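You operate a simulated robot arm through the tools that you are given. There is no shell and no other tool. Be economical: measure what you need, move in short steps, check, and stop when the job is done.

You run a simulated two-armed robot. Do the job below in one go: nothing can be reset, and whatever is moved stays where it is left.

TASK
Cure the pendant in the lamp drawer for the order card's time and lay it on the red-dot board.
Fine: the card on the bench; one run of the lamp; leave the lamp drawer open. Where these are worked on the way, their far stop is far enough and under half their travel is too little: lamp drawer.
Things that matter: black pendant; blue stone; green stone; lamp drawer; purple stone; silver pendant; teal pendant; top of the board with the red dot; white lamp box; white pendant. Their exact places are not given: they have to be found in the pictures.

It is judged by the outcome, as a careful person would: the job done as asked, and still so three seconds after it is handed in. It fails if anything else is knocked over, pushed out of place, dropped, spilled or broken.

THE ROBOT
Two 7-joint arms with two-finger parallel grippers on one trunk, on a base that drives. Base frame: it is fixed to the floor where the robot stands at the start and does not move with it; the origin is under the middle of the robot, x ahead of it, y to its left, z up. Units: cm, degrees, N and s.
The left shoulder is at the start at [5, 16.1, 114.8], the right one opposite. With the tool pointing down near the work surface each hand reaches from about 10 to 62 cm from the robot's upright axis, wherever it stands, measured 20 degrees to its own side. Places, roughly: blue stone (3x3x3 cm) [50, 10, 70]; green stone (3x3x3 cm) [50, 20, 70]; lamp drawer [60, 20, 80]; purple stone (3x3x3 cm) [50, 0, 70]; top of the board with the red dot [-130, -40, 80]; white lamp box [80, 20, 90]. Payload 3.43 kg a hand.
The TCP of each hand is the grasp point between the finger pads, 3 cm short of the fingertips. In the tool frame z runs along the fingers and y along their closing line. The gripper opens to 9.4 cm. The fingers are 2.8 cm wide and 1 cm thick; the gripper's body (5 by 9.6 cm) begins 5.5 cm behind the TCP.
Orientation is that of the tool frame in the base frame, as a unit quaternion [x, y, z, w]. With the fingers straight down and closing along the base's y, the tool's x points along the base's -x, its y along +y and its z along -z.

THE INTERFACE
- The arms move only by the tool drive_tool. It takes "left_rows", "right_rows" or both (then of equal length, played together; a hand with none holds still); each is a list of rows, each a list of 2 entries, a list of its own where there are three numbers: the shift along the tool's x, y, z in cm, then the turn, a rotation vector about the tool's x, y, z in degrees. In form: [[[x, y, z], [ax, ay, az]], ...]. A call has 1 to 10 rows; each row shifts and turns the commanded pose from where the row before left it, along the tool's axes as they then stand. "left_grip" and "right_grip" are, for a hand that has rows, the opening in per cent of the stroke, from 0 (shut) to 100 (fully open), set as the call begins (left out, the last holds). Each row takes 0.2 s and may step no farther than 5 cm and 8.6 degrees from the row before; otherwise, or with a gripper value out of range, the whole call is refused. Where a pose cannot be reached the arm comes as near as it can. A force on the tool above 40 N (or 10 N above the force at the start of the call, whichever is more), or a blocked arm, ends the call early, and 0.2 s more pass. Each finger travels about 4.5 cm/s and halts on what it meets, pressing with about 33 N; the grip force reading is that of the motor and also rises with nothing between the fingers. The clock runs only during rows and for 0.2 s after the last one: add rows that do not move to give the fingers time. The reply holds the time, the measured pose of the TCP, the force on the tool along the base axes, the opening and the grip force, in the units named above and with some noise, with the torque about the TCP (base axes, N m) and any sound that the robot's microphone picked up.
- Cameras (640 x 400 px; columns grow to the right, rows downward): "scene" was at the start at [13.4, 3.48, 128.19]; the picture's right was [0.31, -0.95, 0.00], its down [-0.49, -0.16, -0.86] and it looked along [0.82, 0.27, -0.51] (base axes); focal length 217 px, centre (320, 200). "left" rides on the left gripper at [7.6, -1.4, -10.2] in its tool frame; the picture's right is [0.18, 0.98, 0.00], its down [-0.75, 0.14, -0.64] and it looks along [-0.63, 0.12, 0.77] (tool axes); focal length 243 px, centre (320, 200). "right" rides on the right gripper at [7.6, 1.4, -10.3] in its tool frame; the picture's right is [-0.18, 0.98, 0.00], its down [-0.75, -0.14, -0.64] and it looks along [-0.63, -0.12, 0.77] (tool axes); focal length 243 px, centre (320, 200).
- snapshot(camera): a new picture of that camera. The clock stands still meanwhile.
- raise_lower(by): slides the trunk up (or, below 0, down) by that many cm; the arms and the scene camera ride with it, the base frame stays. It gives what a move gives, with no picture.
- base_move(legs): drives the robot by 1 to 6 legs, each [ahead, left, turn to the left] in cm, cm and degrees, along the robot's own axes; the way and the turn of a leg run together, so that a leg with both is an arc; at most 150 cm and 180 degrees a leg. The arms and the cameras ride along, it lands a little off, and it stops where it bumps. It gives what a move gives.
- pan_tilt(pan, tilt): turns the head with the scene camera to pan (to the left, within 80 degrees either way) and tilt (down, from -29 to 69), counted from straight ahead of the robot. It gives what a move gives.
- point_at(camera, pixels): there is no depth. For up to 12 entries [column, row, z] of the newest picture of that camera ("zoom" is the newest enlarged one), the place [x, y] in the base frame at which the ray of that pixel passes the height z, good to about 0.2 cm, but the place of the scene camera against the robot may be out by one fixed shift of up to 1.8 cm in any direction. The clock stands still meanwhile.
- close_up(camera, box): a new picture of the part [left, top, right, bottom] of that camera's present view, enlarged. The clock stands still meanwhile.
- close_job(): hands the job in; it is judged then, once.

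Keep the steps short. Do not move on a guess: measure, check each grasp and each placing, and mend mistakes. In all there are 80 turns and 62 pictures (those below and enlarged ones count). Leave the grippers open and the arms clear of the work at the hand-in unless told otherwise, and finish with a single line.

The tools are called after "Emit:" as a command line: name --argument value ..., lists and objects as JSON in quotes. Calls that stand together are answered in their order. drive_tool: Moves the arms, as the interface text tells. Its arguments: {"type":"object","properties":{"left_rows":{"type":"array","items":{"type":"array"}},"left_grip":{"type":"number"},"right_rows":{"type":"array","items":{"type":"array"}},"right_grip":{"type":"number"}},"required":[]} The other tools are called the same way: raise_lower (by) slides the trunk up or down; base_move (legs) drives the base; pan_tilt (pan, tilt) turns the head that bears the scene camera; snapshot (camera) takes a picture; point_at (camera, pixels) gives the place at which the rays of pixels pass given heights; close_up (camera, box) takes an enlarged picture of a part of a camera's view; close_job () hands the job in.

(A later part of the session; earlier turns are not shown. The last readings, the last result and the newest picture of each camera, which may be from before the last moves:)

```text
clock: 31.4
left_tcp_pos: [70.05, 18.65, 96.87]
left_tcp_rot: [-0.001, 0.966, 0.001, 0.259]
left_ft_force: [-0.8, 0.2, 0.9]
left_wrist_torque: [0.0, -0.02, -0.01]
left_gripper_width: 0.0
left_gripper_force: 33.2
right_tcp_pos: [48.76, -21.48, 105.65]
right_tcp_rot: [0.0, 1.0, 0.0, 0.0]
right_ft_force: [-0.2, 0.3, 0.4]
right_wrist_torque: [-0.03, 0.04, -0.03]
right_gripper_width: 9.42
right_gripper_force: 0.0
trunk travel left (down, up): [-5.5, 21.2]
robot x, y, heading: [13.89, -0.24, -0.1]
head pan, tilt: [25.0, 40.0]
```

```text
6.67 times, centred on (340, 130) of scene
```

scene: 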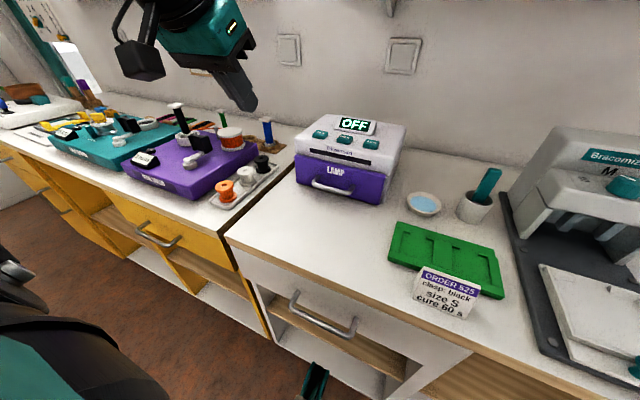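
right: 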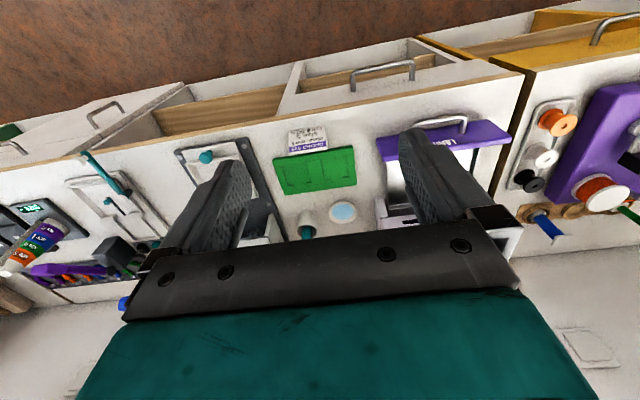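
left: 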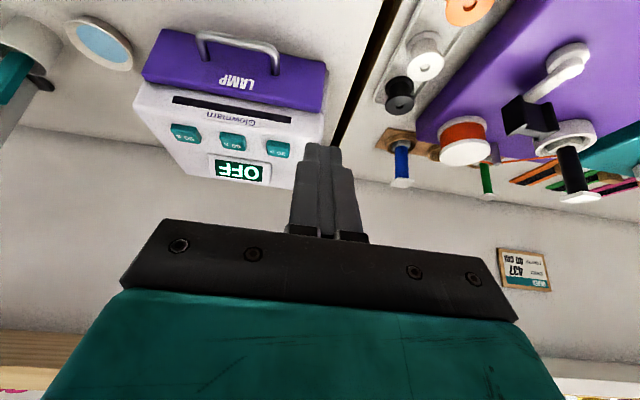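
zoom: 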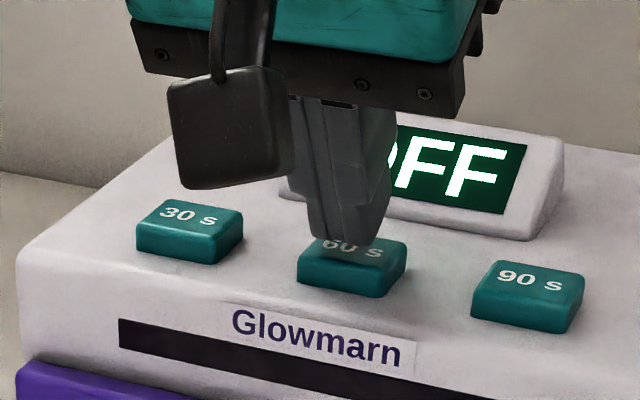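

Close now. I'll continue down a further 1 cm in small steps.

Emit:
drive_tool --left_rows '[[[0.1, 0, 0.173], [0, 0, 0]], [[0.1, 0, 0.173], [0, 0, 0]], [[0.1, 0, 0.173], [0, 0, 0]], [[0, 0, 0], [0, 0, 0]]]'

Emit:
close_up --camera "scene" --box '[300, 100, 380, 160]'

```text
clock: 32.4
left_tcp_pos: [70.04, 18.53, 96.26]
left_tcp_rot: [-0.001, 0.965, 0.0, 0.261]
left_ft_force: [-0.6, -0.2, 3.8]
left_wrist_torque: [0.03, 0.01, 0.0]
left_gripper_width: 0.0
left_gripper_force: 33.0
right_tcp_pos: [48.8, -21.4, 105.63]
right_tcp_rot: [0.001, 1.0, 0.0, 0.0]
right_ft_force: [-0.4, -0.3, -0.5]
right_wrist_torque: [0.01, 0.03, 0.03]
right_gripper_width: 9.38
right_gripper_force: 0.0
trunk travel left (down, up): [-5.5, 21.2]
robot x, y, heading: [14.17, -0.09, -0.2]
head pan, tilt: [25.0, 40.0]
heard: click
```

```text
6.67 times, centred on (340, 130) of scene
```

zoom: 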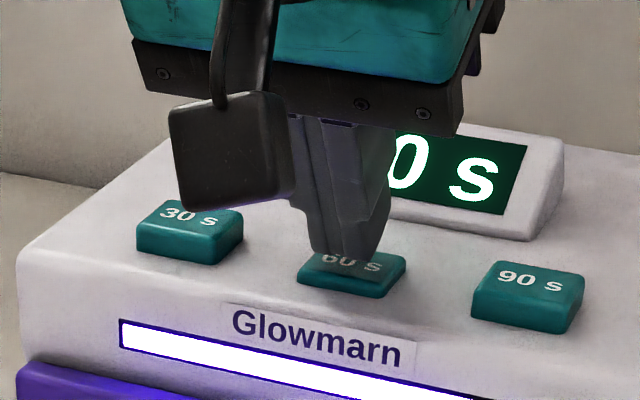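

The lamp clicked on: the display shows 60 s and the slot glows, start about clock 32.2. I retract upward and back, then turn the hand 90° about its axis so the fingers can grip the handle bar later.

Emit:
drive_tool --left_rows '[[[-1.5, 0, -2.6], [0, 0, 0]], [[-2, 0, -3.46], [0, 0, 0]], [[-2, 0, -3.46], [0, 0, 0]], [[3.46, 0, -2], [0, 0, 0]], [[3.46, 0, -2], [0, 0, 0]], [[3.46, 0, -2], [0, 0, 0]], [[0, 0, 0], [0, 0, 8.5]], [[0, 0, 0], [0, 0, 8.5]], [[0, 0, 0], [0, 0, 8.5]], [[0, 0, 0], [0, 0, 8.5]]]'

Emit:
drive_tool --left_rows '[[[0, 0, 0], [0, 0, 8]], [[0, 0, 0], [0, 0, 8]], [[0, 0, 0], [0, 0, 8]], [[0, 0, 0], [0, 0, 8]], [[0, 0, 0], [0, 0, 8]], [[0, 0, 0], [0, 0, 8]], [[0, 0, 0], [0, 0, 8]], [[0, 0, 0], [5, 0, 0]], [[0, 0, 0], [5, 0, 0]], [[0, 0, 0], [0, 0, 0]]]' --left_grip 32

Emit:
snapshot --camera "scene"

```text
clock: 34.6
left_tcp_pos: [57.93, 18.68, 107.18]
left_tcp_rot: [0.282, 0.924, 0.077, 0.248]
left_ft_force: [0.9, -0.5, -0.4]
left_wrist_torque: [0.04, 0.01, 0.03]
left_gripper_width: 0.02
left_gripper_force: 33.0
right_tcp_pos: [48.88, -21.5, 105.63]
right_tcp_rot: [0.0, 1.0, 0.0, 0.0]
right_ft_force: [-0.5, -0.4, 0.9]
right_wrist_torque: [0.05, 0.01, -0.01]
right_gripper_width: 9.44
right_gripper_force: 0.2
trunk travel left (down, up): [-5.5, 21.2]
robot x, y, heading: [13.94, 0.17, 0.2]
head pan, tilt: [25.0, 40.0]
```

```text
clock: 36.8
left_tcp_pos: [58.0, 18.63, 107.19]
left_tcp_rot: [0.696, 0.697, 0.124, 0.123]
left_ft_force: [0.6, -0.7, -0.2]
left_wrist_torque: [-0.03, 0.0, -0.02]
left_gripper_width: 3.01
left_gripper_force: 0.0
right_tcp_pos: [48.83, -21.42, 105.64]
right_tcp_rot: [0.0, 1.0, 0.001, -0.001]
right_ft_force: [0.4, 0.5, 0.1]
right_wrist_torque: [0.05, 0.01, 0.02]
right_gripper_width: 9.4
right_gripper_force: 0.0
trunk travel left (down, up): [-5.5, 21.2]
robot x, y, heading: [14.15, -0.55, -0.0]
head pan, tilt: [25.0, 40.0]
```

```text
29 pictures are left
```

scene: 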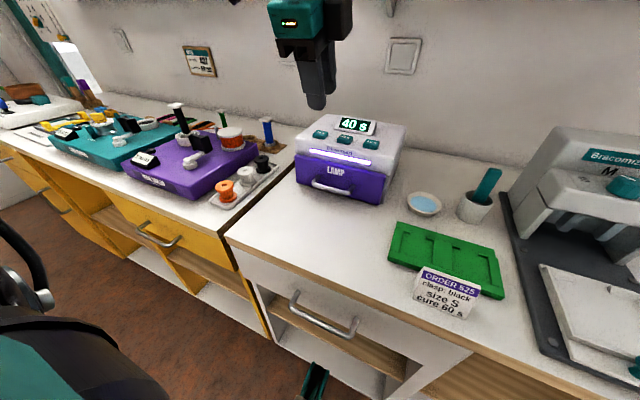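

The display reads 40 s, so it counts down faster than my clock. While it runs, I move to a pre-grasp point behind and above the bar, then wait.

Emit:
drive_tool --left_rows '[[[0, -1.13, 3.28], [0, 0, 0]], [[0, -1.13, 3.28], [0, 0, 0]], [[-0.1, -1.13, 3.28], [0, 0, 0]], [[0, 0, 0], [0, 0, 0]], [[0, 0, 0], [0, 0, 0]], [[0, 0, 0], [0, 0, 0]], [[0, 0, 0], [0, 0, 0]], [[0, 0, 0], [0, 0, 0]], [[0, 0, 0], [0, 0, 0]], [[0, 0, 0], [0, 0, 0]]]'

Emit:
drive_tool --left_rows '[[[0, 0, 0], [0, 0, 0]], [[0, 0, 0], [0, 0, 0]], [[0, 0, 0], [0, 0, 0]], [[0, 0, 0], [0, 0, 0]], [[0, 0, 0], [0, 0, 0]], [[0, 0, 0], [0, 0, 0]], [[0, 0, 0], [0, 0, 0]], [[0, 0, 0], [0, 0, 0]], [[0, 0, 0], [0, 0, 0]], [[0, 0, 0], [0, 0, 0]]]'

Emit:
drive_tool --left_rows '[[[0, 0, 0], [0, 0, 0]], [[0, 0, 0], [0, 0, 0]], [[0, 0, 0], [0, 0, 0]], [[0, 0, 0], [0, 0, 0]], [[0, 0, 0], [0, 0, 0]], [[0, 0, 0], [0, 0, 0]], [[0, 0, 0], [0, 0, 0]], [[0, 0, 0], [0, 0, 0]], [[0, 0, 0], [0, 0, 0]], [[0, 0, 0], [0, 0, 0]]]'

Emit:
drive_tool --left_rows '[[[0, 0, 0], [0, 0, 0]], [[0, 0, 0], [0, 0, 0]], [[0, 0, 0], [0, 0, 0]], [[0, 0, 0], [0, 0, 0]], [[0, 0, 0], [0, 0, 0]], [[0, 0, 0], [0, 0, 0]], [[0, 0, 0], [0, 0, 0]], [[0, 0, 0], [0, 0, 0]], [[0, 0, 0], [0, 0, 0]], [[0, 0, 0], [0, 0, 0]]]'

Emit:
drive_tool --left_rows '[[[0, 0, 0], [0, 0, 0]], [[0, 0, 0], [0, 0, 0]], [[0, 0, 0], [0, 0, 0]], [[0, 0, 0], [0, 0, 0]], [[0, 0, 0], [0, 0, 0]], [[0, 0, 0], [0, 0, 0]], [[0, 0, 0], [0, 0, 0]], [[0, 0, 0], [0, 0, 0]], [[0, 0, 0], [0, 0, 0]], [[0, 0, 0], [0, 0, 0]]]'

Emit:
close_up --camera "scene" --box '[260, 70, 420, 210]'

Emit:
snapshot --camera "left"

```text
clock: 39.0
left_tcp_pos: [58.13, 18.4, 96.71]
left_tcp_rot: [0.695, 0.697, 0.123, 0.123]
left_ft_force: [0.5, 0.4, -0.5]
left_wrist_torque: [0.0, 0.02, -0.02]
left_gripper_width: 3.0
left_gripper_force: 0.1
right_tcp_pos: [48.89, -21.48, 105.75]
right_tcp_rot: [0.0, 1.0, -0.001, -0.001]
right_ft_force: [0.3, -0.5, -0.1]
right_wrist_torque: [0.04, -0.01, 0.01]
right_gripper_width: 9.4
right_gripper_force: 0.1
trunk travel left (down, up): [-5.5, 21.2]
robot x, y, heading: [13.88, 0.34, -0.1]
head pan, tilt: [25.0, 40.0]
```

```text
clock: 41.2
left_tcp_pos: [58.13, 18.45, 96.81]
left_tcp_rot: [0.696, 0.697, 0.123, 0.124]
left_ft_force: [-0.5, 0.2, 0.6]
left_wrist_torque: [0.0, -0.02, 0.01]
left_gripper_width: 3.01
left_gripper_force: 0.0
right_tcp_pos: [48.83, -21.32, 105.71]
right_tcp_rot: [0.001, 1.0, 0.0, 0.0]
right_ft_force: [0.5, 0.1, 0.6]
right_wrist_torque: [0.02, 0.02, -0.01]
right_gripper_width: 9.38
right_gripper_force: 0.1
trunk travel left (down, up): [-5.5, 21.2]
robot x, y, heading: [14.4, 0.01, 0.1]
head pan, tilt: [25.0, 40.0]
```

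```text
clock: 43.4
left_tcp_pos: [58.21, 18.62, 96.72]
left_tcp_rot: [0.696, 0.696, 0.124, 0.123]
left_ft_force: [-0.4, 0.0, -0.4]
left_wrist_torque: [-0.01, 0.04, 0.0]
left_gripper_width: 2.99
left_gripper_force: 0.0
right_tcp_pos: [48.77, -21.43, 105.64]
right_tcp_rot: [0.0, 1.0, 0.0, -0.001]
right_ft_force: [-0.4, 0.1, -0.4]
right_wrist_torque: [-0.02, -0.01, 0.01]
right_gripper_width: 9.42
right_gripper_force: 0.1
trunk travel left (down, up): [-5.5, 21.2]
robot x, y, heading: [14.15, 0.26, -0.0]
head pan, tilt: [25.0, 40.0]
```

```text
clock: 45.6
left_tcp_pos: [58.14, 18.43, 96.81]
left_tcp_rot: [0.695, 0.698, 0.123, 0.123]
left_ft_force: [0.1, 0.0, -1.0]
left_wrist_torque: [0.0, 0.0, -0.03]
left_gripper_width: 3.0
left_gripper_force: 0.0
right_tcp_pos: [48.9, -21.47, 105.65]
right_tcp_rot: [-0.001, 1.0, 0.0, 0.0]
right_ft_force: [-0.6, -0.2, -0.1]
right_wrist_torque: [-0.01, 0.01, 0.01]
right_gripper_width: 9.38
right_gripper_force: 0.1
trunk travel left (down, up): [-5.5, 21.2]
robot x, y, heading: [14.23, 0.09, 0.2]
head pan, tilt: [25.0, 40.0]
```

```text
clock: 47.8
left_tcp_pos: [58.22, 18.5, 96.83]
left_tcp_rot: [0.696, 0.697, 0.124, 0.124]
left_ft_force: [0.7, 0.4, 0.1]
left_wrist_torque: [0.0, 0.0, -0.03]
left_gripper_width: 3.03
left_gripper_force: 0.0
right_tcp_pos: [48.83, -21.48, 105.71]
right_tcp_rot: [0.0, 1.0, 0.0, -0.001]
right_ft_force: [0.4, -0.4, -0.1]
right_wrist_torque: [0.05, -0.04, 0.0]
right_gripper_width: 9.38
right_gripper_force: 0.0
trunk travel left (down, up): [-5.5, 21.2]
robot x, y, heading: [14.31, -0.03, 0.3]
head pan, tilt: [25.0, 40.0]
```

```text
2.86 times, centred on (340, 140) of scene
```

zoom: 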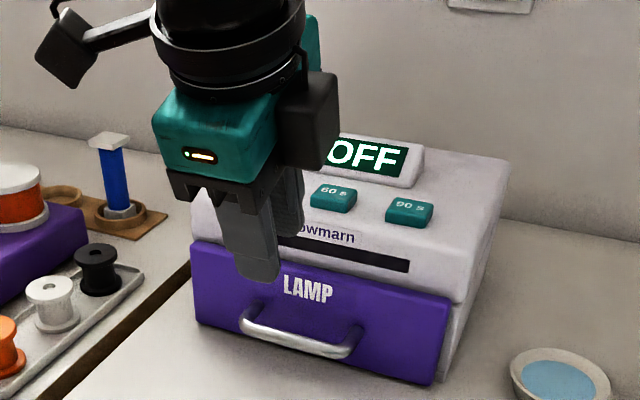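

```text
27 pictures are left
```

left: 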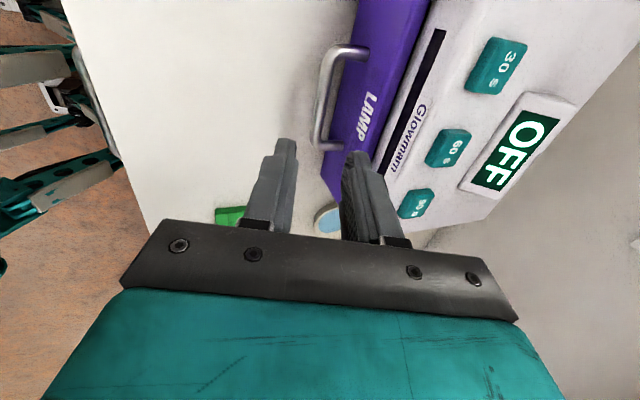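

The lamp is OFF again, so the cure is finished. I verify the bar's place from the wrist view; bar middle about (325,98).

Emit:
point_at --camera "left" --pixels '[[325, 98, 85], [330, 70, 85], [319, 130, 85]]'

```text
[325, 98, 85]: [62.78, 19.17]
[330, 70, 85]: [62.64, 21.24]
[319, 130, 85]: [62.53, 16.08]
```

The bar is at x≈62.6. I descend along the finger axis with the opening at 3 cm, straddling it.

Emit:
drive_tool --left_rows '[[[0, 0.15, 3], [0, 0, 0]], [[0, 0, 3], [0, 0, 0]], [[0, 0, 2], [0, 0, 0]], [[0, 0, 2], [0, 0, 0]], [[0, 0, 2], [0, 0, 0]], [[0, 0, 0], [0, 0, 0]]]'

Emit:
snapshot --camera "left"

```text
clock: 49.2
left_tcp_pos: [62.46, 18.43, 85.45]
left_tcp_rot: [0.695, 0.697, 0.124, 0.124]
left_ft_force: [0.0, 0.0, -0.2]
left_wrist_torque: [-0.03, -0.02, 0.01]
left_gripper_width: 3.01
left_gripper_force: 0.0
right_tcp_pos: [48.81, -21.44, 105.69]
right_tcp_rot: [0.0, 1.0, 0.0, -0.001]
right_ft_force: [0.3, 0.4, -0.1]
right_wrist_torque: [0.01, 0.0, 0.0]
right_gripper_width: 9.42
right_gripper_force: 0.1
trunk travel left (down, up): [-5.5, 21.2]
robot x, y, heading: [14.57, -0.02, -0.2]
head pan, tilt: [25.0, 40.0]
```

```text
26 pictures are left
```

left: 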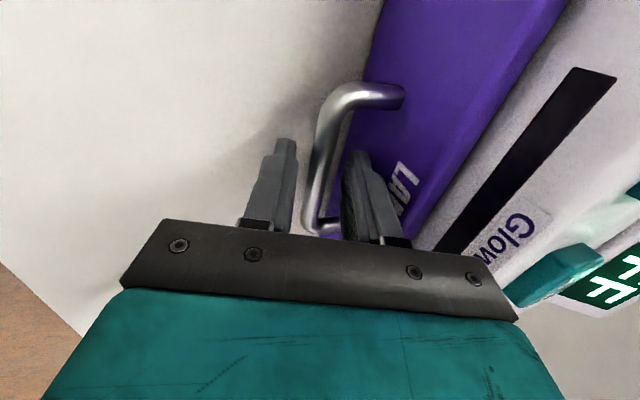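

The bar lies between the fingers. I grip it, then pull gently.

Emit:
drive_tool --left_rows '[[[0, 0, 0], [0, 0, 0]], [[0, 0, 0], [0, 0, 0]], [[0, 0, 0], [0, 0, 0]], [[0, 0, 0], [0, 0, 0]]]' --left_grip 0

Emit:
drive_tool --left_rows '[[[0, -0.94, -0.342], [0, 0, 0]], [[0, -0.94, -0.342], [0, 0, 0]], [[0, -0.94, -0.342], [0, 0, 0]], [[0, -0.94, -0.342], [0, 0, 0]], [[0, -0.94, -0.342], [0, 0, 0]], [[0, -0.94, -0.342], [0, 0, 0]], [[0, -0.94, -0.342], [0, 0, 0]], [[0, -0.94, -0.342], [0, 0, 0]], [[0, -0.94, -0.342], [0, 0, 0]], [[0, -0.94, -0.342], [0, 0, 0]]]'

```text
clock: 50.2
left_tcp_pos: [62.49, 18.43, 85.49]
left_tcp_rot: [0.695, 0.698, 0.123, 0.124]
left_ft_force: [0.3, -1.0, -1.2]
left_wrist_torque: [-0.28, -0.03, 0.92]
left_gripper_width: 1.12
left_gripper_force: 44.6
right_tcp_pos: [48.8, -21.49, 105.69]
right_tcp_rot: [0.0, 1.0, 0.0, -0.001]
right_ft_force: [1.2, -0.6, -0.4]
right_wrist_torque: [-0.04, 0.01, 0.0]
right_gripper_width: 9.41
right_gripper_force: 0.0
trunk travel left (down, up): [-5.5, 21.2]
robot x, y, heading: [14.16, 0.16, 0.3]
head pan, tilt: [25.0, 40.0]
```

```text
clock: 52.4
left_tcp_pos: [52.5, 18.42, 85.57]
left_tcp_rot: [0.695, 0.697, 0.125, 0.123]
left_ft_force: [-0.1, 4.2, 4.0]
left_wrist_torque: [-0.25, -0.02, 0.95]
left_gripper_width: 1.12
left_gripper_force: 45.2
right_tcp_pos: [48.81, -21.41, 105.71]
right_tcp_rot: [0.0, 1.0, 0.0, 0.001]
right_ft_force: [-0.4, 0.3, 1.2]
right_wrist_torque: [-0.02, 0.03, -0.01]
right_gripper_width: 9.4
right_gripper_force: 0.0
trunk travel left (down, up): [-5.5, 21.2]
robot x, y, heading: [13.85, 0.01, 0.2]
head pan, tilt: [25.0, 40.0]
```

Pulled 10 cm smoothly. Continuing to the original 14.8 cm opening.

Emit:
drive_tool --left_rows '[[[0, -0.94, -0.342], [0, 0, 0]], [[0, -0.94, -0.342], [0, 0, 0]], [[0, -0.94, -0.342], [0, 0, 0]], [[0, -0.94, -0.342], [0, 0, 0]], [[0, -0.66, -0.24], [0, 0, 0]], [[0, 0, 0], [0, 0, 0]]]'

Emit:
snapshot --camera "scene"

```text
clock: 53.8
left_tcp_pos: [47.76, 18.43, 85.52]
left_tcp_rot: [0.696, 0.696, 0.124, 0.123]
left_ft_force: [-1.3, 3.1, 1.1]
left_wrist_torque: [-0.04, -0.03, 1.08]
left_gripper_width: 1.15
left_gripper_force: 44.6
right_tcp_pos: [48.77, -21.45, 105.68]
right_tcp_rot: [0.0, 1.0, 0.0, 0.0]
right_ft_force: [0.2, 0.6, 0.6]
right_wrist_torque: [-0.01, 0.0, 0.02]
right_gripper_width: 9.41
right_gripper_force: 0.0
trunk travel left (down, up): [-5.5, 21.2]
robot x, y, heading: [14.12, -0.23, -0.1]
head pan, tilt: [25.0, 40.0]
```

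```text
25 pictures are left
```

scene: 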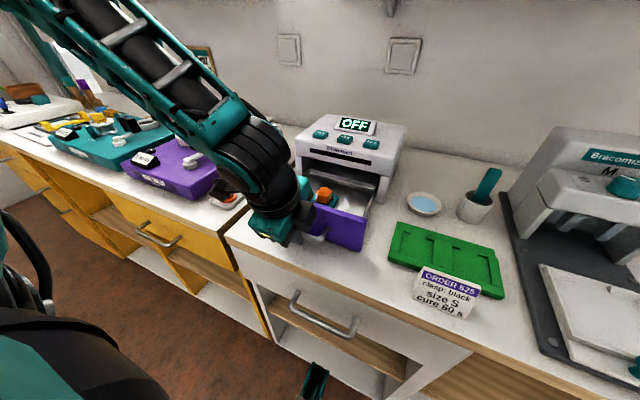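

The drawer is open again with the pendant inside. I release the bar, retreat along the finger axis, and turn the hand back with the tool vertical.

Emit:
drive_tool --left_rows '[[[0, 0, 0], [0, 0, 0]], [[0, 0, 0], [0, 0, 0]], [[0, 0, 0], [0, 0, 0]], [[0, 0, -2], [0, 0, 0]], [[0, 0, -3], [0, 0, 0]], [[0, 0, -4], [0, 0, 0]], [[0, 0, -5], [0, 0, 0]], [[0, 0, -5], [0, 0, 0]], [[0, 0, -5], [0, 0, 0]], [[0, 0, 0], [0, 0, 0]]]' --left_grip 32

Emit:
drive_tool --left_rows '[[[0, 0, 0], [0, 0, -8.2]], [[0, 0, 0], [0, 0, -8.2]], [[0, 0, 0], [0, 0, -8.2]], [[0, 0, 0], [0, 0, -8.2]], [[0, 0, 0], [0, 0, -8.2]], [[0, 0, 0], [0, 0, -8.2]], [[0, 0, 0], [0, 0, -8.2]], [[0, 0, 0], [0, 0, -8.2]], [[0, 0, 0], [0, 0, -8.2]], [[0, 0, 0], [0, 0, -8.2]]]' --left_grip 90

Emit:
drive_tool --left_rows '[[[0, 0, 0], [0, 0, -8]], [[0, 0, 0], [0, 6.7, 0]], [[0, 0, 0], [0, 6.7, 0]], [[0, 0, 0], [0, 6.6, 0]], [[0, 0, 0], [0, 0, 0]]]'

Emit:
snapshot --camera "left"

```text
clock: 56.0
left_tcp_pos: [40.42, 18.25, 108.24]
left_tcp_rot: [0.695, 0.697, 0.124, 0.124]
left_ft_force: [0.0, 0.2, 0.3]
left_wrist_torque: [0.02, -0.02, 0.0]
left_gripper_width: 3.04
left_gripper_force: 0.1
left hand out of reach, approached as far as the arm can: row 4, 5
right_tcp_pos: [48.69, -21.33, 105.82]
right_tcp_rot: [0.0, 1.0, 0.0, -0.001]
right_ft_force: [0.2, 0.1, 0.0]
right_wrist_torque: [-0.01, -0.03, 0.03]
right_gripper_width: 9.39
right_gripper_force: 0.1
trunk travel left (down, up): [-5.5, 21.2]
robot x, y, heading: [14.31, 0.42, -0.0]
head pan, tilt: [25.0, 40.0]
```

```text
clock: 58.2
left_tcp_pos: [40.24, 18.17, 108.12]
left_tcp_rot: [0.066, 0.982, 0.013, 0.174]
left_ft_force: [-0.2, 0.2, 0.4]
left_wrist_torque: [0.0, 0.04, 0.0]
left_gripper_width: 8.45
left_gripper_force: 0.1
right_tcp_pos: [48.87, -21.47, 105.66]
right_tcp_rot: [-0.001, 1.0, 0.0, 0.001]
right_ft_force: [-0.1, 0.1, 0.0]
right_wrist_torque: [-0.02, -0.02, -0.02]
right_gripper_width: 9.42
right_gripper_force: 0.0
trunk travel left (down, up): [-5.5, 21.2]
robot x, y, heading: [14.2, -0.07, -0.1]
head pan, tilt: [25.0, 40.0]
```

```text
clock: 59.4
left_tcp_pos: [40.36, 18.25, 108.26]
left_tcp_rot: [-0.001, 1.0, -0.001, 0.0]
left_ft_force: [-0.4, -0.6, 0.4]
left_wrist_torque: [-0.02, 0.02, -0.02]
left_gripper_width: 8.46
left_gripper_force: 0.1
right_tcp_pos: [48.81, -21.54, 105.73]
right_tcp_rot: [-0.001, 1.0, 0.0, -0.001]
right_ft_force: [-0.1, 0.7, 0.5]
right_wrist_torque: [-0.01, 0.04, 0.01]
right_gripper_width: 9.39
right_gripper_force: 0.0
trunk travel left (down, up): [-5.5, 21.2]
robot x, y, heading: [14.14, 0.52, -0.2]
head pan, tilt: [25.0, 40.0]
```

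```text
24 pictures are left
```

left: 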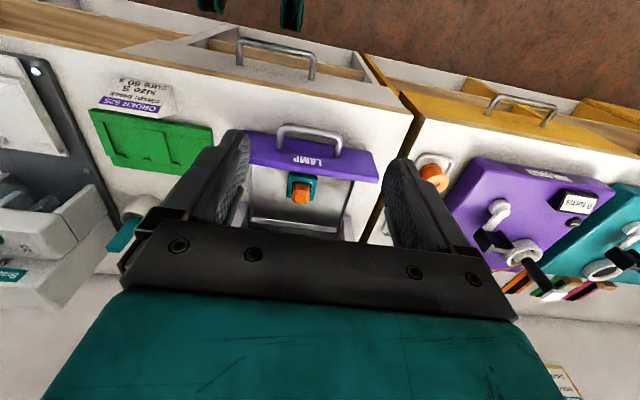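

The pendant is visible at (302,187), unmoved in the tray. I'll enlarge it to plan the grasp.

Emit:
close_up --camera "left" --box '[240, 120, 380, 230]'

Emit:
point_at --camera "left" --pixels '[[302, 185, 80], [302, 185, 84], [302, 195, 85], [247, 163, 88.3], [380, 181, 88.3], [312, 130, 85]]'

```text
3.64 times, centred on (310, 175) of left
```

zoom: 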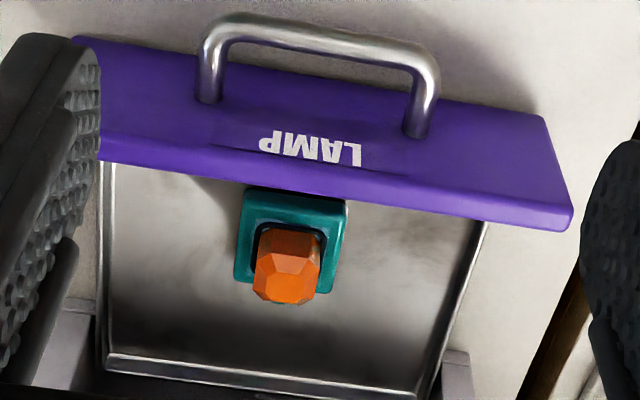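

```text
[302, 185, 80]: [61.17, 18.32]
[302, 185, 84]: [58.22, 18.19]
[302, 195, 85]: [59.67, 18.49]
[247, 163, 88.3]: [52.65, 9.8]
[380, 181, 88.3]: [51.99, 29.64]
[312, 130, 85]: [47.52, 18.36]
```

I'll come nearer for a precise measurement: forward 10, down 11.

Emit:
drive_tool --left_rows '[[[-4, 0, 3], [0, 0, 0]], [[-4, 0, 4], [0, 0, 0]], [[-2, 0, 4], [0, 0, 0]], [[0, 0, 0], [0, 0, 0]]]' --left_grip 100

Emit:
close_up --camera "left" --box '[200, 90, 440, 250]'

```text
refused: row 2 steps farther than a row can; nothing moved
```

```text
2.50 times, centred on (320, 170) of left
```

zoom: 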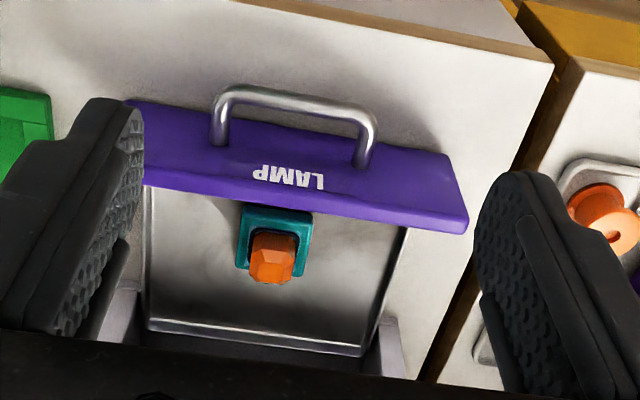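

The second row was 5.7 cm, over the limit, so the call was refused. I'll repeat it with smaller steps.

Emit:
drive_tool --left_rows '[[[-3.3, 0, 3], [0, 0, 0]], [[-3.3, 0, 3], [0, 0, 0]], [[-3.4, 0, 3], [0, 0, 0]], [[0, 0, 2], [0, 0, 0]], [[0, 0, 0], [0, 0, 0]]]' --left_grip 100

Emit:
close_up --camera "left" --box '[200, 90, 440, 250]'

```text
clock: 60.6
left_tcp_pos: [50.38, 18.3, 97.21]
left_tcp_rot: [-0.002, 1.0, -0.001, 0.001]
left_ft_force: [0.0, 0.3, -0.6]
left_wrist_torque: [-0.01, 0.02, 0.01]
left_gripper_width: 9.4
left_gripper_force: 0.0
right_tcp_pos: [48.83, -21.54, 105.56]
right_tcp_rot: [0.0, 1.0, 0.0, 0.0]
right_ft_force: [0.6, 0.6, -0.2]
right_wrist_torque: [-0.01, 0.01, 0.0]
right_gripper_width: 9.39
right_gripper_force: 0.0
trunk travel left (down, up): [-5.5, 21.2]
robot x, y, heading: [14.19, 0.13, -0.1]
head pan, tilt: [25.0, 40.0]
```

```text
2.50 times, centred on (320, 170) of left
```

zoom: 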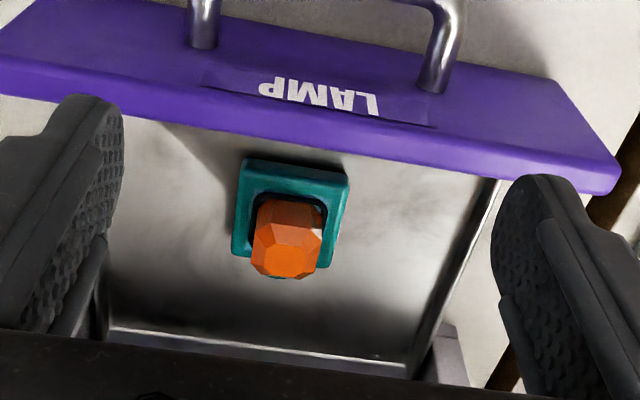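

Measuring the pendant base from this view at several heights.

Emit:
point_at --camera "zoom" --pixels '[[291, 214, 82], [291, 214, 83], [291, 214, 84], [246, 160, 83], [350, 177, 83], [233, 255, 83], [335, 268, 83], [287, 265, 86], [108, 328, 82], [405, 372, 82]]'

```text
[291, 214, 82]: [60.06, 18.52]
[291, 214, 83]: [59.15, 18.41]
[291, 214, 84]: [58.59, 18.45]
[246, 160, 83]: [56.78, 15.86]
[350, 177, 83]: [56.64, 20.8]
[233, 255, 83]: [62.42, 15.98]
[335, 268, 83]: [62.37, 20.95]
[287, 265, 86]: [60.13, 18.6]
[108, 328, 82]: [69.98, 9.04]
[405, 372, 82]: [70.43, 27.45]
```

The pendant base is about 5 x 5.5 cm, centred at (59.6, 18.4), axis-aligned. I move above it and descend partway, gripper fully open.

Emit:
drive_tool --left_rows '[[[-3.2, 0, 0], [0, 0, 0]], [[-3, 0, 0], [0, 0, 0]], [[-3, 0.1, 0], [0, 0, 0]], [[0, 0, 3], [0, 0, 0]], [[0, 0, 3], [0, 0, 0]], [[0, 0, 2], [0, 0, 0]], [[0, 0, 0], [0, 0, 0]]]'

Emit:
snapshot --camera "left"

```text
clock: 62.2
left_tcp_pos: [59.52, 18.25, 89.29]
left_tcp_rot: [-0.001, 1.0, 0.0, 0.001]
left_ft_force: [-0.5, -0.2, -0.6]
left_wrist_torque: [0.02, -0.01, 0.0]
left_gripper_width: 9.38
left_gripper_force: 0.1
right_tcp_pos: [48.85, -21.53, 105.69]
right_tcp_rot: [0.0, 1.0, 0.0, 0.0]
right_ft_force: [0.1, -0.1, 0.6]
right_wrist_torque: [0.01, 0.0, -0.02]
right_gripper_width: 9.4
right_gripper_force: 0.1
trunk travel left (down, up): [-5.5, 21.2]
robot x, y, heading: [14.08, 0.16, 0.0]
head pan, tilt: [25.0, 40.0]
```

```text
20 pictures are left
```

left: 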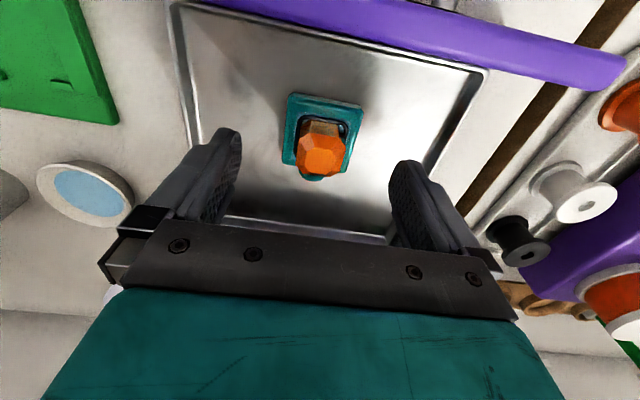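

Pendant seen between the fingers; checking its base centre (321,132) once more.

Emit:
point_at --camera "left" --pixels '[[321, 132, 81], [321, 132, 82], [321, 132, 83], [292, 95, 82], [362, 107, 82], [284, 160, 82], [190, 130, 82]]'

```text
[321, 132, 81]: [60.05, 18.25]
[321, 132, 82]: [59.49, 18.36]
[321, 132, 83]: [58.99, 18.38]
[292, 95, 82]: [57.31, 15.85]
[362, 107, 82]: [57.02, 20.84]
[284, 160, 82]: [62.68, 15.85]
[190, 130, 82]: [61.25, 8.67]
```

Agreement at (59.5, 18.4). I descend in small steps, feeling for the tray floor.

Emit:
drive_tool --left_rows '[[[0, 0.1, 1.5], [0, 0, 0]], [[0, 0, 1.5], [0, 0, 0]], [[0, 0, 1], [0, 0, 0]], [[0, 0, 0.4], [0, 0, 0]], [[0, 0, 0], [0, 0, 0]]]'

Emit:
close_up --camera "left" --box '[160, 50, 480, 250]'

```text
clock: 63.4
left_tcp_pos: [59.55, 18.56, 85.18]
left_tcp_rot: [-0.002, 1.0, 0.0, 0.002]
left_ft_force: [0.2, 2.6, 13.2]
left_wrist_torque: [-0.01, 0.18, -0.22]
left_gripper_width: 9.37
left_gripper_force: 0.0
right_tcp_pos: [48.61, -21.58, 105.78]
right_tcp_rot: [0.0, 1.0, 0.001, 0.0]
right_ft_force: [0.3, -0.7, -0.4]
right_wrist_torque: [-0.04, 0.01, -0.02]
right_gripper_width: 9.41
right_gripper_force: 0.1
trunk travel left (down, up): [-5.5, 21.2]
robot x, y, heading: [14.23, -0.21, 0.1]
head pan, tilt: [25.0, 40.0]
```

```text
2.00 times, centred on (320, 150) of left
```

zoom: 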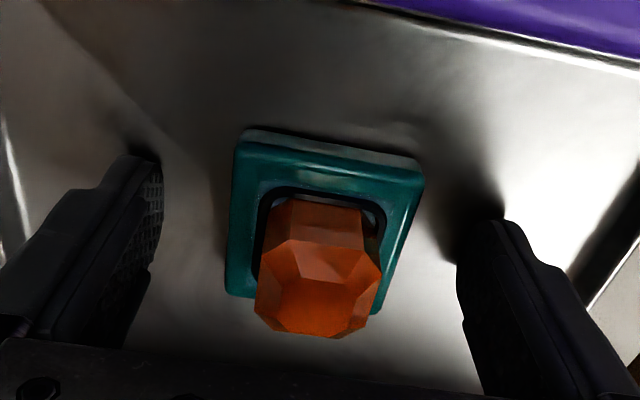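

The fingertips reached the tray floor (13 N). I lift 0.4 cm and close on the base.

Emit:
drive_tool --left_rows '[[[0, 0, -0.5], [0, 0, 0]], [[0, 0, 0], [0, 0, 0]]]'

Emit:
drive_tool --left_rows '[[[0, 0, 0], [0, 0, 0]], [[0, 0, 0], [0, 0, 0]], [[0, 0, 0], [0, 0, 0]], [[0, 0, 0], [0, 0, 0]], [[0, 0, 0], [0, 0, 0]]]' --left_grip 0

Emit:
close_up --camera "left" --box '[160, 50, 480, 250]'

```text
clock: 64.0
left_tcp_pos: [59.5, 18.43, 85.39]
left_tcp_rot: [-0.001, 1.0, 0.0, 0.0]
left_ft_force: [0.2, -0.5, 0.8]
left_wrist_torque: [0.0, 0.01, -0.01]
left_gripper_width: 9.41
left_gripper_force: 0.1
right_tcp_pos: [48.83, -21.48, 105.61]
right_tcp_rot: [-0.001, 1.0, 0.0, -0.001]
right_ft_force: [-0.6, -0.2, 0.6]
right_wrist_torque: [-0.01, 0.02, 0.01]
right_gripper_width: 9.41
right_gripper_force: 0.1
trunk travel left (down, up): [-5.5, 21.2]
robot x, y, heading: [14.11, 0.31, 0.4]
head pan, tilt: [25.0, 40.0]
```

```text
clock: 65.2
left_tcp_pos: [59.6, 18.48, 85.36]
left_tcp_rot: [0.0, 1.0, 0.0, 0.002]
left_ft_force: [-0.5, 0.1, -0.4]
left_wrist_torque: [0.01, -0.01, -0.01]
left_gripper_width: 5.09
left_gripper_force: 32.5
right_tcp_pos: [48.9, -21.41, 105.73]
right_tcp_rot: [0.0, 1.0, 0.0, 0.0]
right_ft_force: [-0.7, 0.7, -0.3]
right_wrist_torque: [-0.02, 0.0, 0.02]
right_gripper_width: 9.42
right_gripper_force: 0.1
trunk travel left (down, up): [-5.5, 21.2]
robot x, y, heading: [14.03, -0.08, -0.1]
head pan, tilt: [25.0, 40.0]
```

```text
2.00 times, centred on (320, 150) of left
```

zoom: 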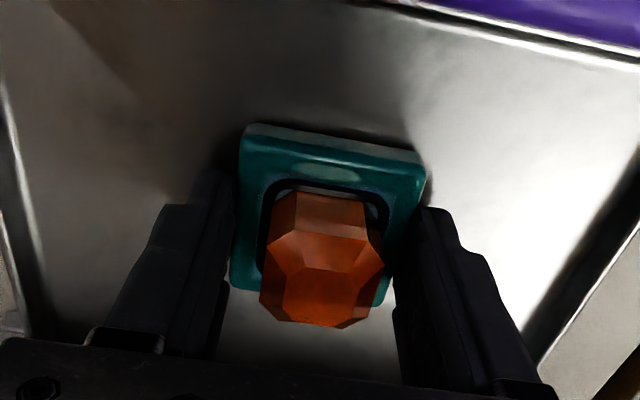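

Gripped at 5.1 cm. I lift straight up.

Emit:
drive_tool --left_rows '[[[0, 0, -1.5], [0, 0, 0]], [[0, 0, -2.5], [0, 0, 0]], [[0, 0, -3.5], [0, 0, 0]], [[0, 0, -4], [0, 0, 0]], [[0, 0, -4], [0, 0, 0]], [[2, 0, -3], [0, 0, 0]], [[4, 0, 0], [0, 0, 0]], [[4, 0, 0], [0, 0, 0]], [[4, 0, 0], [0, 0, 0]], [[0, 0, 0], [0, 0, 0]]]'

Emit:
snapshot --camera "left"

```text
clock: 67.4
left_tcp_pos: [45.56, 18.33, 103.76]
left_tcp_rot: [-0.001, 1.0, 0.001, 0.0]
left_ft_force: [-0.7, -1.0, -0.4]
left_wrist_torque: [0.04, 0.04, 0.01]
left_gripper_width: 5.1
left_gripper_force: 32.9
right_tcp_pos: [48.87, -21.4, 105.63]
right_tcp_rot: [-0.001, 1.0, 0.0, 0.0]
right_ft_force: [0.1, 0.2, 0.1]
right_wrist_torque: [-0.01, 0.01, -0.02]
right_gripper_width: 9.42
right_gripper_force: 0.0
trunk travel left (down, up): [-5.5, 21.2]
robot x, y, heading: [13.78, -0.14, -0.2]
head pan, tilt: [25.0, 40.0]
```

```text
17 pictures are left
```

left: 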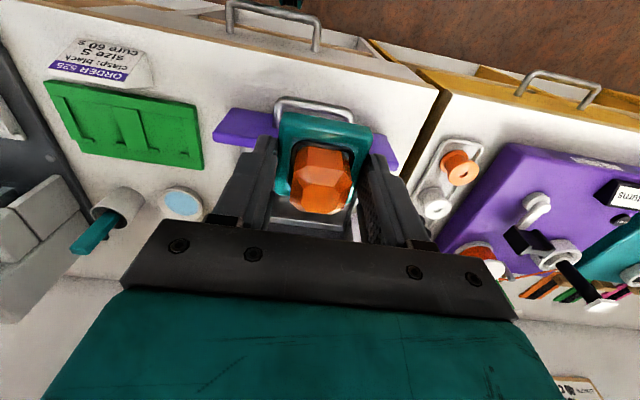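

The pendant is held securely. I raise the trunk 10 cm for clearance, back off 35 cm, and turn round to see the red-dot board.

Emit:
raise_lower --by 10

Emit:
base_move --legs '[[-35, 0, 0], [0, 0, 180]]'

Emit:
pan_tilt --pan 15 --tilt 25

Emit:
snapshot --camera "scene"

```text
clock: 68.8
left_tcp_pos: [45.51, 18.45, 113.77]
left_tcp_rot: [-0.001, 1.0, 0.0, 0.001]
left_ft_force: [0.5, 0.0, 0.7]
left_wrist_torque: [0.01, 0.02, -0.03]
left_gripper_width: 5.09
left_gripper_force: 32.8
right_tcp_pos: [48.92, -21.44, 115.65]
right_tcp_rot: [-0.001, 1.0, 0.0, -0.001]
right_ft_force: [-0.9, 0.0, 0.4]
right_wrist_torque: [0.02, 0.01, 0.02]
right_gripper_width: 9.4
right_gripper_force: 0.0
trunk travel left (down, up): [-15.5, 11.2]
robot x, y, heading: [14.13, 0.11, -0.3]
head pan, tilt: [25.0, 40.0]
```

```text
clock: 78.4
left_tcp_pos: [-52.78, -17.92, 113.75]
left_tcp_rot: [1.0, -0.006, -0.001, 0.0]
left_ft_force: [-0.2, -0.1, -0.6]
left_wrist_torque: [0.01, -0.02, 0.0]
left_gripper_width: 5.07
left_gripper_force: 33.3
right_tcp_pos: [-55.61, 21.87, 115.72]
right_tcp_rot: [1.0, -0.007, 0.001, 0.0]
right_ft_force: [0.2, -0.1, 0.4]
right_wrist_torque: [-0.01, -0.02, 0.0]
right_gripper_width: 9.39
right_gripper_force: 0.1
trunk travel left (down, up): [-15.5, 11.2]
robot x, y, heading: [-20.68, 0.02, 179.3]
head pan, tilt: [25.0, 40.0]
```

```text
clock: 79.1
left_tcp_pos: [-52.78, -17.94, 113.78]
left_tcp_rot: [1.0, -0.006, -0.001, 0.0]
left_ft_force: [-0.1, 0.1, -1.1]
left_wrist_torque: [0.0, -0.01, -0.04]
left_gripper_width: 5.08
left_gripper_force: 32.9
right_tcp_pos: [-55.65, 21.98, 115.8]
right_tcp_rot: [1.0, -0.007, -0.001, 0.0]
right_ft_force: [-0.3, -0.3, 1.0]
right_wrist_torque: [-0.01, -0.01, 0.0]
right_gripper_width: 9.39
right_gripper_force: 0.0
trunk travel left (down, up): [-15.5, 11.2]
robot x, y, heading: [-21.33, 0.07, 179.5]
head pan, tilt: [15.0, 25.0]
```

```text
16 pictures are left
```

scene: 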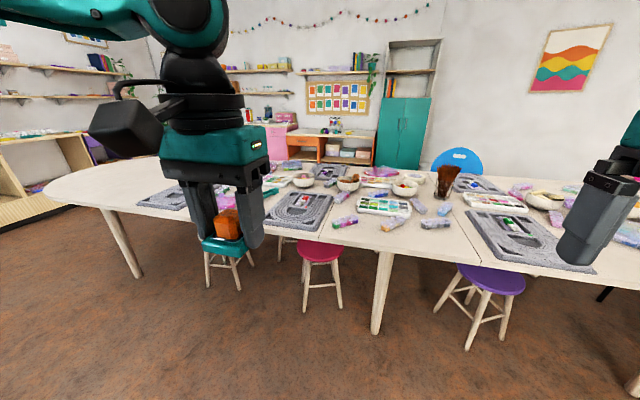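

A long table with several grey boards. I enlarge the middle to find the red dot and measure the table.

Emit:
close_up --camera "scene" --box '[130, 150, 450, 350]'

Emit:
point_at --camera "scene" --pixels '[[303, 210, 75], [165, 198, 75], [510, 238, 75], [300, 238, 75], [375, 250, 75], [320, 253, 45], [222, 245, 45], [320, 300, 0], [238, 288, 0], [376, 333, 0], [135, 275, 0], [205, 285, 0]]'

```text
2.00 times, centred on (290, 250) of scene
```

zoom: 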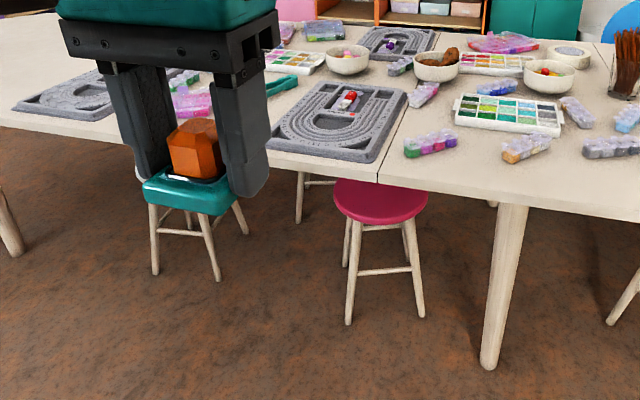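

```text
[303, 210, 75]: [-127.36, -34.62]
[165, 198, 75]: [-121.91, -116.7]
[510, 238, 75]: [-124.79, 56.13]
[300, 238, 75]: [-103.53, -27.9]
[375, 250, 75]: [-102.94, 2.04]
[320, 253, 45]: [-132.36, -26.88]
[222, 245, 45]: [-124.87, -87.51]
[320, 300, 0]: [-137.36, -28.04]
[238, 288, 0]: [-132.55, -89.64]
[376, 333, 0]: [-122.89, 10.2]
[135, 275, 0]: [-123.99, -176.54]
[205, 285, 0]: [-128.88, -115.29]
```

The board at about (-127,-35) matches the given place; the stools are tucked under beyond the table edge (x≈-103). I drive ahead 46 and left 18, with the hands well above the table.

Emit:
base_move --legs '[[0, 18, 0], [46, 0, 0]]'

Emit:
pan_tilt --pan 15 --tilt 45

Emit:
snapshot --camera "scene"

Emit:
snapshot --camera "left"

```text
clock: 83.0
left_tcp_pos: [-98.93, -35.17, 113.8]
left_tcp_rot: [1.0, -0.007, -0.001, 0.0]
left_ft_force: [0.5, 0.1, 0.3]
left_wrist_torque: [0.01, 0.02, 0.03]
left_gripper_width: 5.07
left_gripper_force: 33.3
right_tcp_pos: [-101.6, 4.79, 115.6]
right_tcp_rot: [1.0, -0.007, 0.001, 0.0]
right_ft_force: [-0.4, 0.5, 0.1]
right_wrist_torque: [-0.03, -0.02, 0.05]
right_gripper_width: 9.4
right_gripper_force: 0.1
trunk travel left (down, up): [-15.5, 11.2]
robot x, y, heading: [-67.32, -17.25, 179.1]
head pan, tilt: [15.0, 25.0]
```

```text
clock: 83.8
left_tcp_pos: [-99.06, -35.02, 113.84]
left_tcp_rot: [1.0, -0.007, -0.001, 0.0]
left_ft_force: [-0.7, -0.1, -1.2]
left_wrist_torque: [0.01, 0.02, 0.0]
left_gripper_width: 5.08
left_gripper_force: 33.0
right_tcp_pos: [-101.74, 4.77, 115.69]
right_tcp_rot: [1.0, -0.008, 0.0, 0.0]
right_ft_force: [0.3, -0.1, 0.5]
right_wrist_torque: [-0.01, 0.0, 0.0]
right_gripper_width: 9.41
right_gripper_force: 0.1
trunk travel left (down, up): [-15.5, 11.2]
robot x, y, heading: [-67.46, -17.34, 179.3]
head pan, tilt: [15.0, 45.0]
```

```text
14 pictures are left
```

scene: 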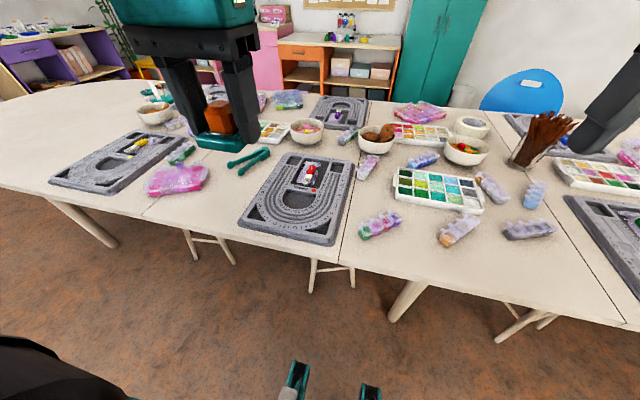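

```text
13 pictures are left
```

left: 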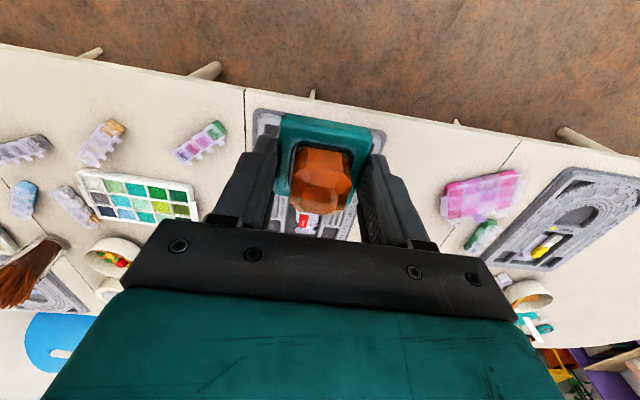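

The centre board carries something red at (308,175). I enlarge it to confirm the dot and find free surface.

Emit:
close_up --camera "scene" --box '[230, 140, 370, 250]'

Emit:
close_up --camera "scene" --box '[40, 90, 240, 215]'

```text
3.64 times, centred on (300, 195) of scene
```

zoom: 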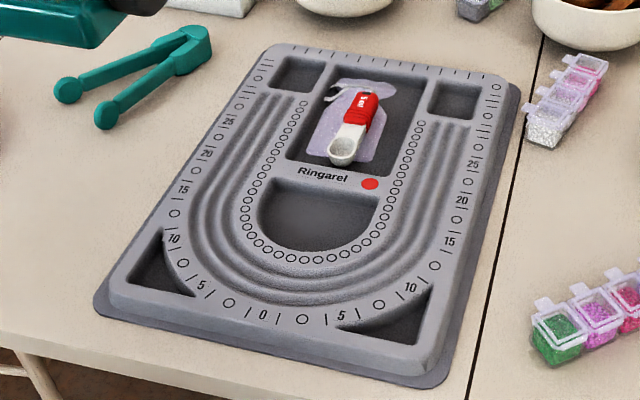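

```text
3.20 times, centred on (140, 152) of scene
```

zoom: 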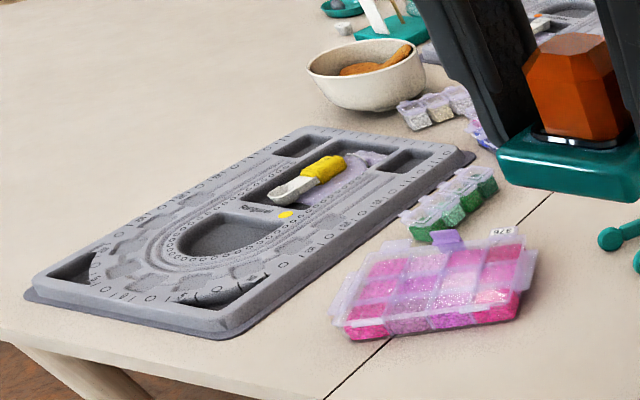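

The centre board "Ringarel" has the red dot; a scoop lies in its upper tray. I measure the board, its central recess and the dot.

Emit:
close_up --camera "scene" --box '[230, 140, 370, 250]'

Emit:
point_at --camera "zoom" --pixels '[[110, 285, 76], [440, 355, 76], [270, 50, 76], [515, 85, 76], [370, 184, 76], [265, 205, 76], [378, 215, 76], [320, 180, 76], [300, 250, 76], [262, 318, 76], [342, 150, 77]]'

Emit:
point_at --camera "left" --pixels '[[383, 133, 76], [256, 112, 76], [305, 220, 76]]'

```text
3.64 times, centred on (300, 195) of scene
```

zoom: 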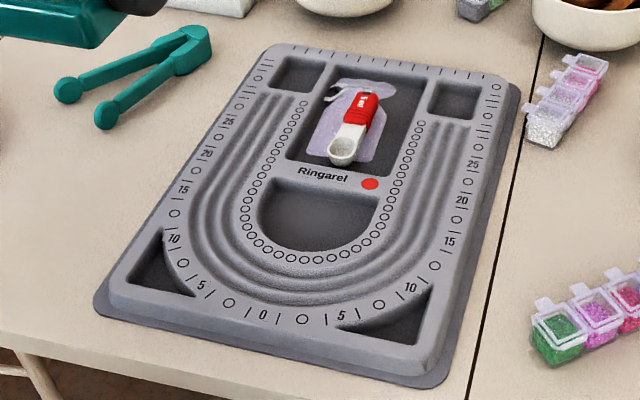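

```text
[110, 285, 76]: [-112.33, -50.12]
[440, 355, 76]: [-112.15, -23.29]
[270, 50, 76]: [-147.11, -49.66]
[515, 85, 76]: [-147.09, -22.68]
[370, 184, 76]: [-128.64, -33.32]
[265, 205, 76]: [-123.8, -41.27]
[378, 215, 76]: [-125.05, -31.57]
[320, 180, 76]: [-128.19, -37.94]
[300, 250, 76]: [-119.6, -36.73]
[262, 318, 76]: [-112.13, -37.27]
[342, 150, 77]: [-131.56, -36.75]
```

```text
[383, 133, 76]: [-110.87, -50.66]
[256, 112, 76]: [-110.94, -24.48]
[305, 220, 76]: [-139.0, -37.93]
```

The board spans x -111 to -146 and y -50.5 to -24.5, and the recess centre is near (-123,-37.5). I drive 6 cm closer and lower the trunk 10 cm, then bring the pendant over the centre.

Emit:
base_move --legs '[[6, 0, 0]]'

Emit:
raise_lower --by -10

Emit:
drive_tool --left_rows '[[[-3, 1, 0], [0, 0, 0]], [[-3, 1, 0], [0, 0, 0]], [[-3, 0, 0], [0, 0, 0]], [[0, 0, 0], [0, 0, 0]]]'

Emit:
snapshot --camera "left"

```text
clock: 84.8
left_tcp_pos: [-105.16, -35.1, 113.81]
left_tcp_rot: [1.0, -0.007, -0.001, 0.0]
left_ft_force: [0.8, -0.7, -1.1]
left_wrist_torque: [0.03, -0.02, 0.01]
left_gripper_width: 5.06
left_gripper_force: 32.6
right_tcp_pos: [-107.81, 4.86, 115.71]
right_tcp_rot: [1.0, -0.007, 0.001, -0.001]
right_ft_force: [-1.1, -0.4, 0.4]
right_wrist_torque: [-0.01, -0.04, 0.0]
right_gripper_width: 9.41
right_gripper_force: 0.0
trunk travel left (down, up): [-15.5, 11.2]
robot x, y, heading: [-73.52, -17.21, 178.9]
head pan, tilt: [15.0, 45.0]
```

```text
clock: 86.1
left_tcp_pos: [-105.03, -35.0, 103.82]
left_tcp_rot: [1.0, -0.006, -0.002, 0.0]
left_ft_force: [0.0, 0.2, -1.1]
left_wrist_torque: [-0.02, -0.02, 0.04]
left_gripper_width: 5.1
left_gripper_force: 32.6
right_tcp_pos: [-107.82, 4.94, 105.68]
right_tcp_rot: [1.0, -0.009, 0.0, 0.0]
right_ft_force: [-0.7, -0.1, -0.4]
right_wrist_torque: [-0.01, -0.03, 0.0]
right_gripper_width: 9.39
right_gripper_force: 0.1
trunk travel left (down, up): [-5.5, 21.2]
robot x, y, heading: [-73.38, -17.1, 178.8]
head pan, tilt: [15.0, 45.0]
```

```text
clock: 87.1
left_tcp_pos: [-114.03, -36.95, 103.84]
left_tcp_rot: [1.0, -0.007, 0.0, 0.0]
left_ft_force: [0.3, -0.6, -1.1]
left_wrist_torque: [0.0, -0.04, 0.02]
left_gripper_width: 5.08
left_gripper_force: 33.2
right_tcp_pos: [-107.74, 4.74, 105.72]
right_tcp_rot: [1.0, -0.008, 0.0, 0.0]
right_ft_force: [-0.5, 0.1, 0.9]
right_wrist_torque: [0.01, 0.0, 0.0]
right_gripper_width: 9.39
right_gripper_force: 0.0
trunk travel left (down, up): [-5.5, 21.2]
robot x, y, heading: [-73.27, -17.17, 179.1]
head pan, tilt: [15.0, 45.0]
```

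```text
9 pictures are left
```

left: 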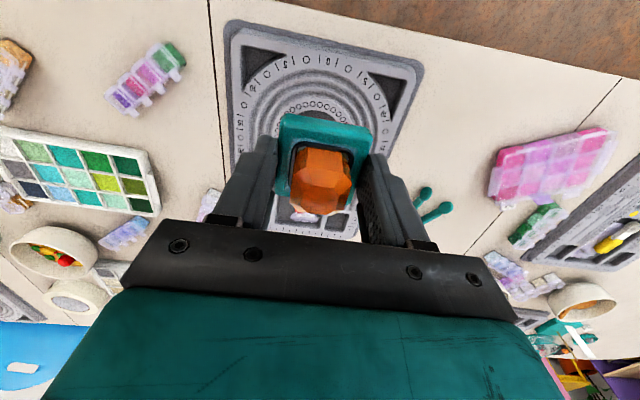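

Checking the board corners and recess from this nearer view.

Emit:
point_at --camera "left" --pixels '[[236, 30, 77], [418, 70, 77], [318, 106, 77], [303, 64, 77], [236, 165, 77], [305, 217, 77]]'

```text
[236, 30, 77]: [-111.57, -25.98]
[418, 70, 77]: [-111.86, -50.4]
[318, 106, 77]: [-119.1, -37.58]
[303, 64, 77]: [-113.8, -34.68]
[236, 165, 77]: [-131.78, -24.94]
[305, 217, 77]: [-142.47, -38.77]
```

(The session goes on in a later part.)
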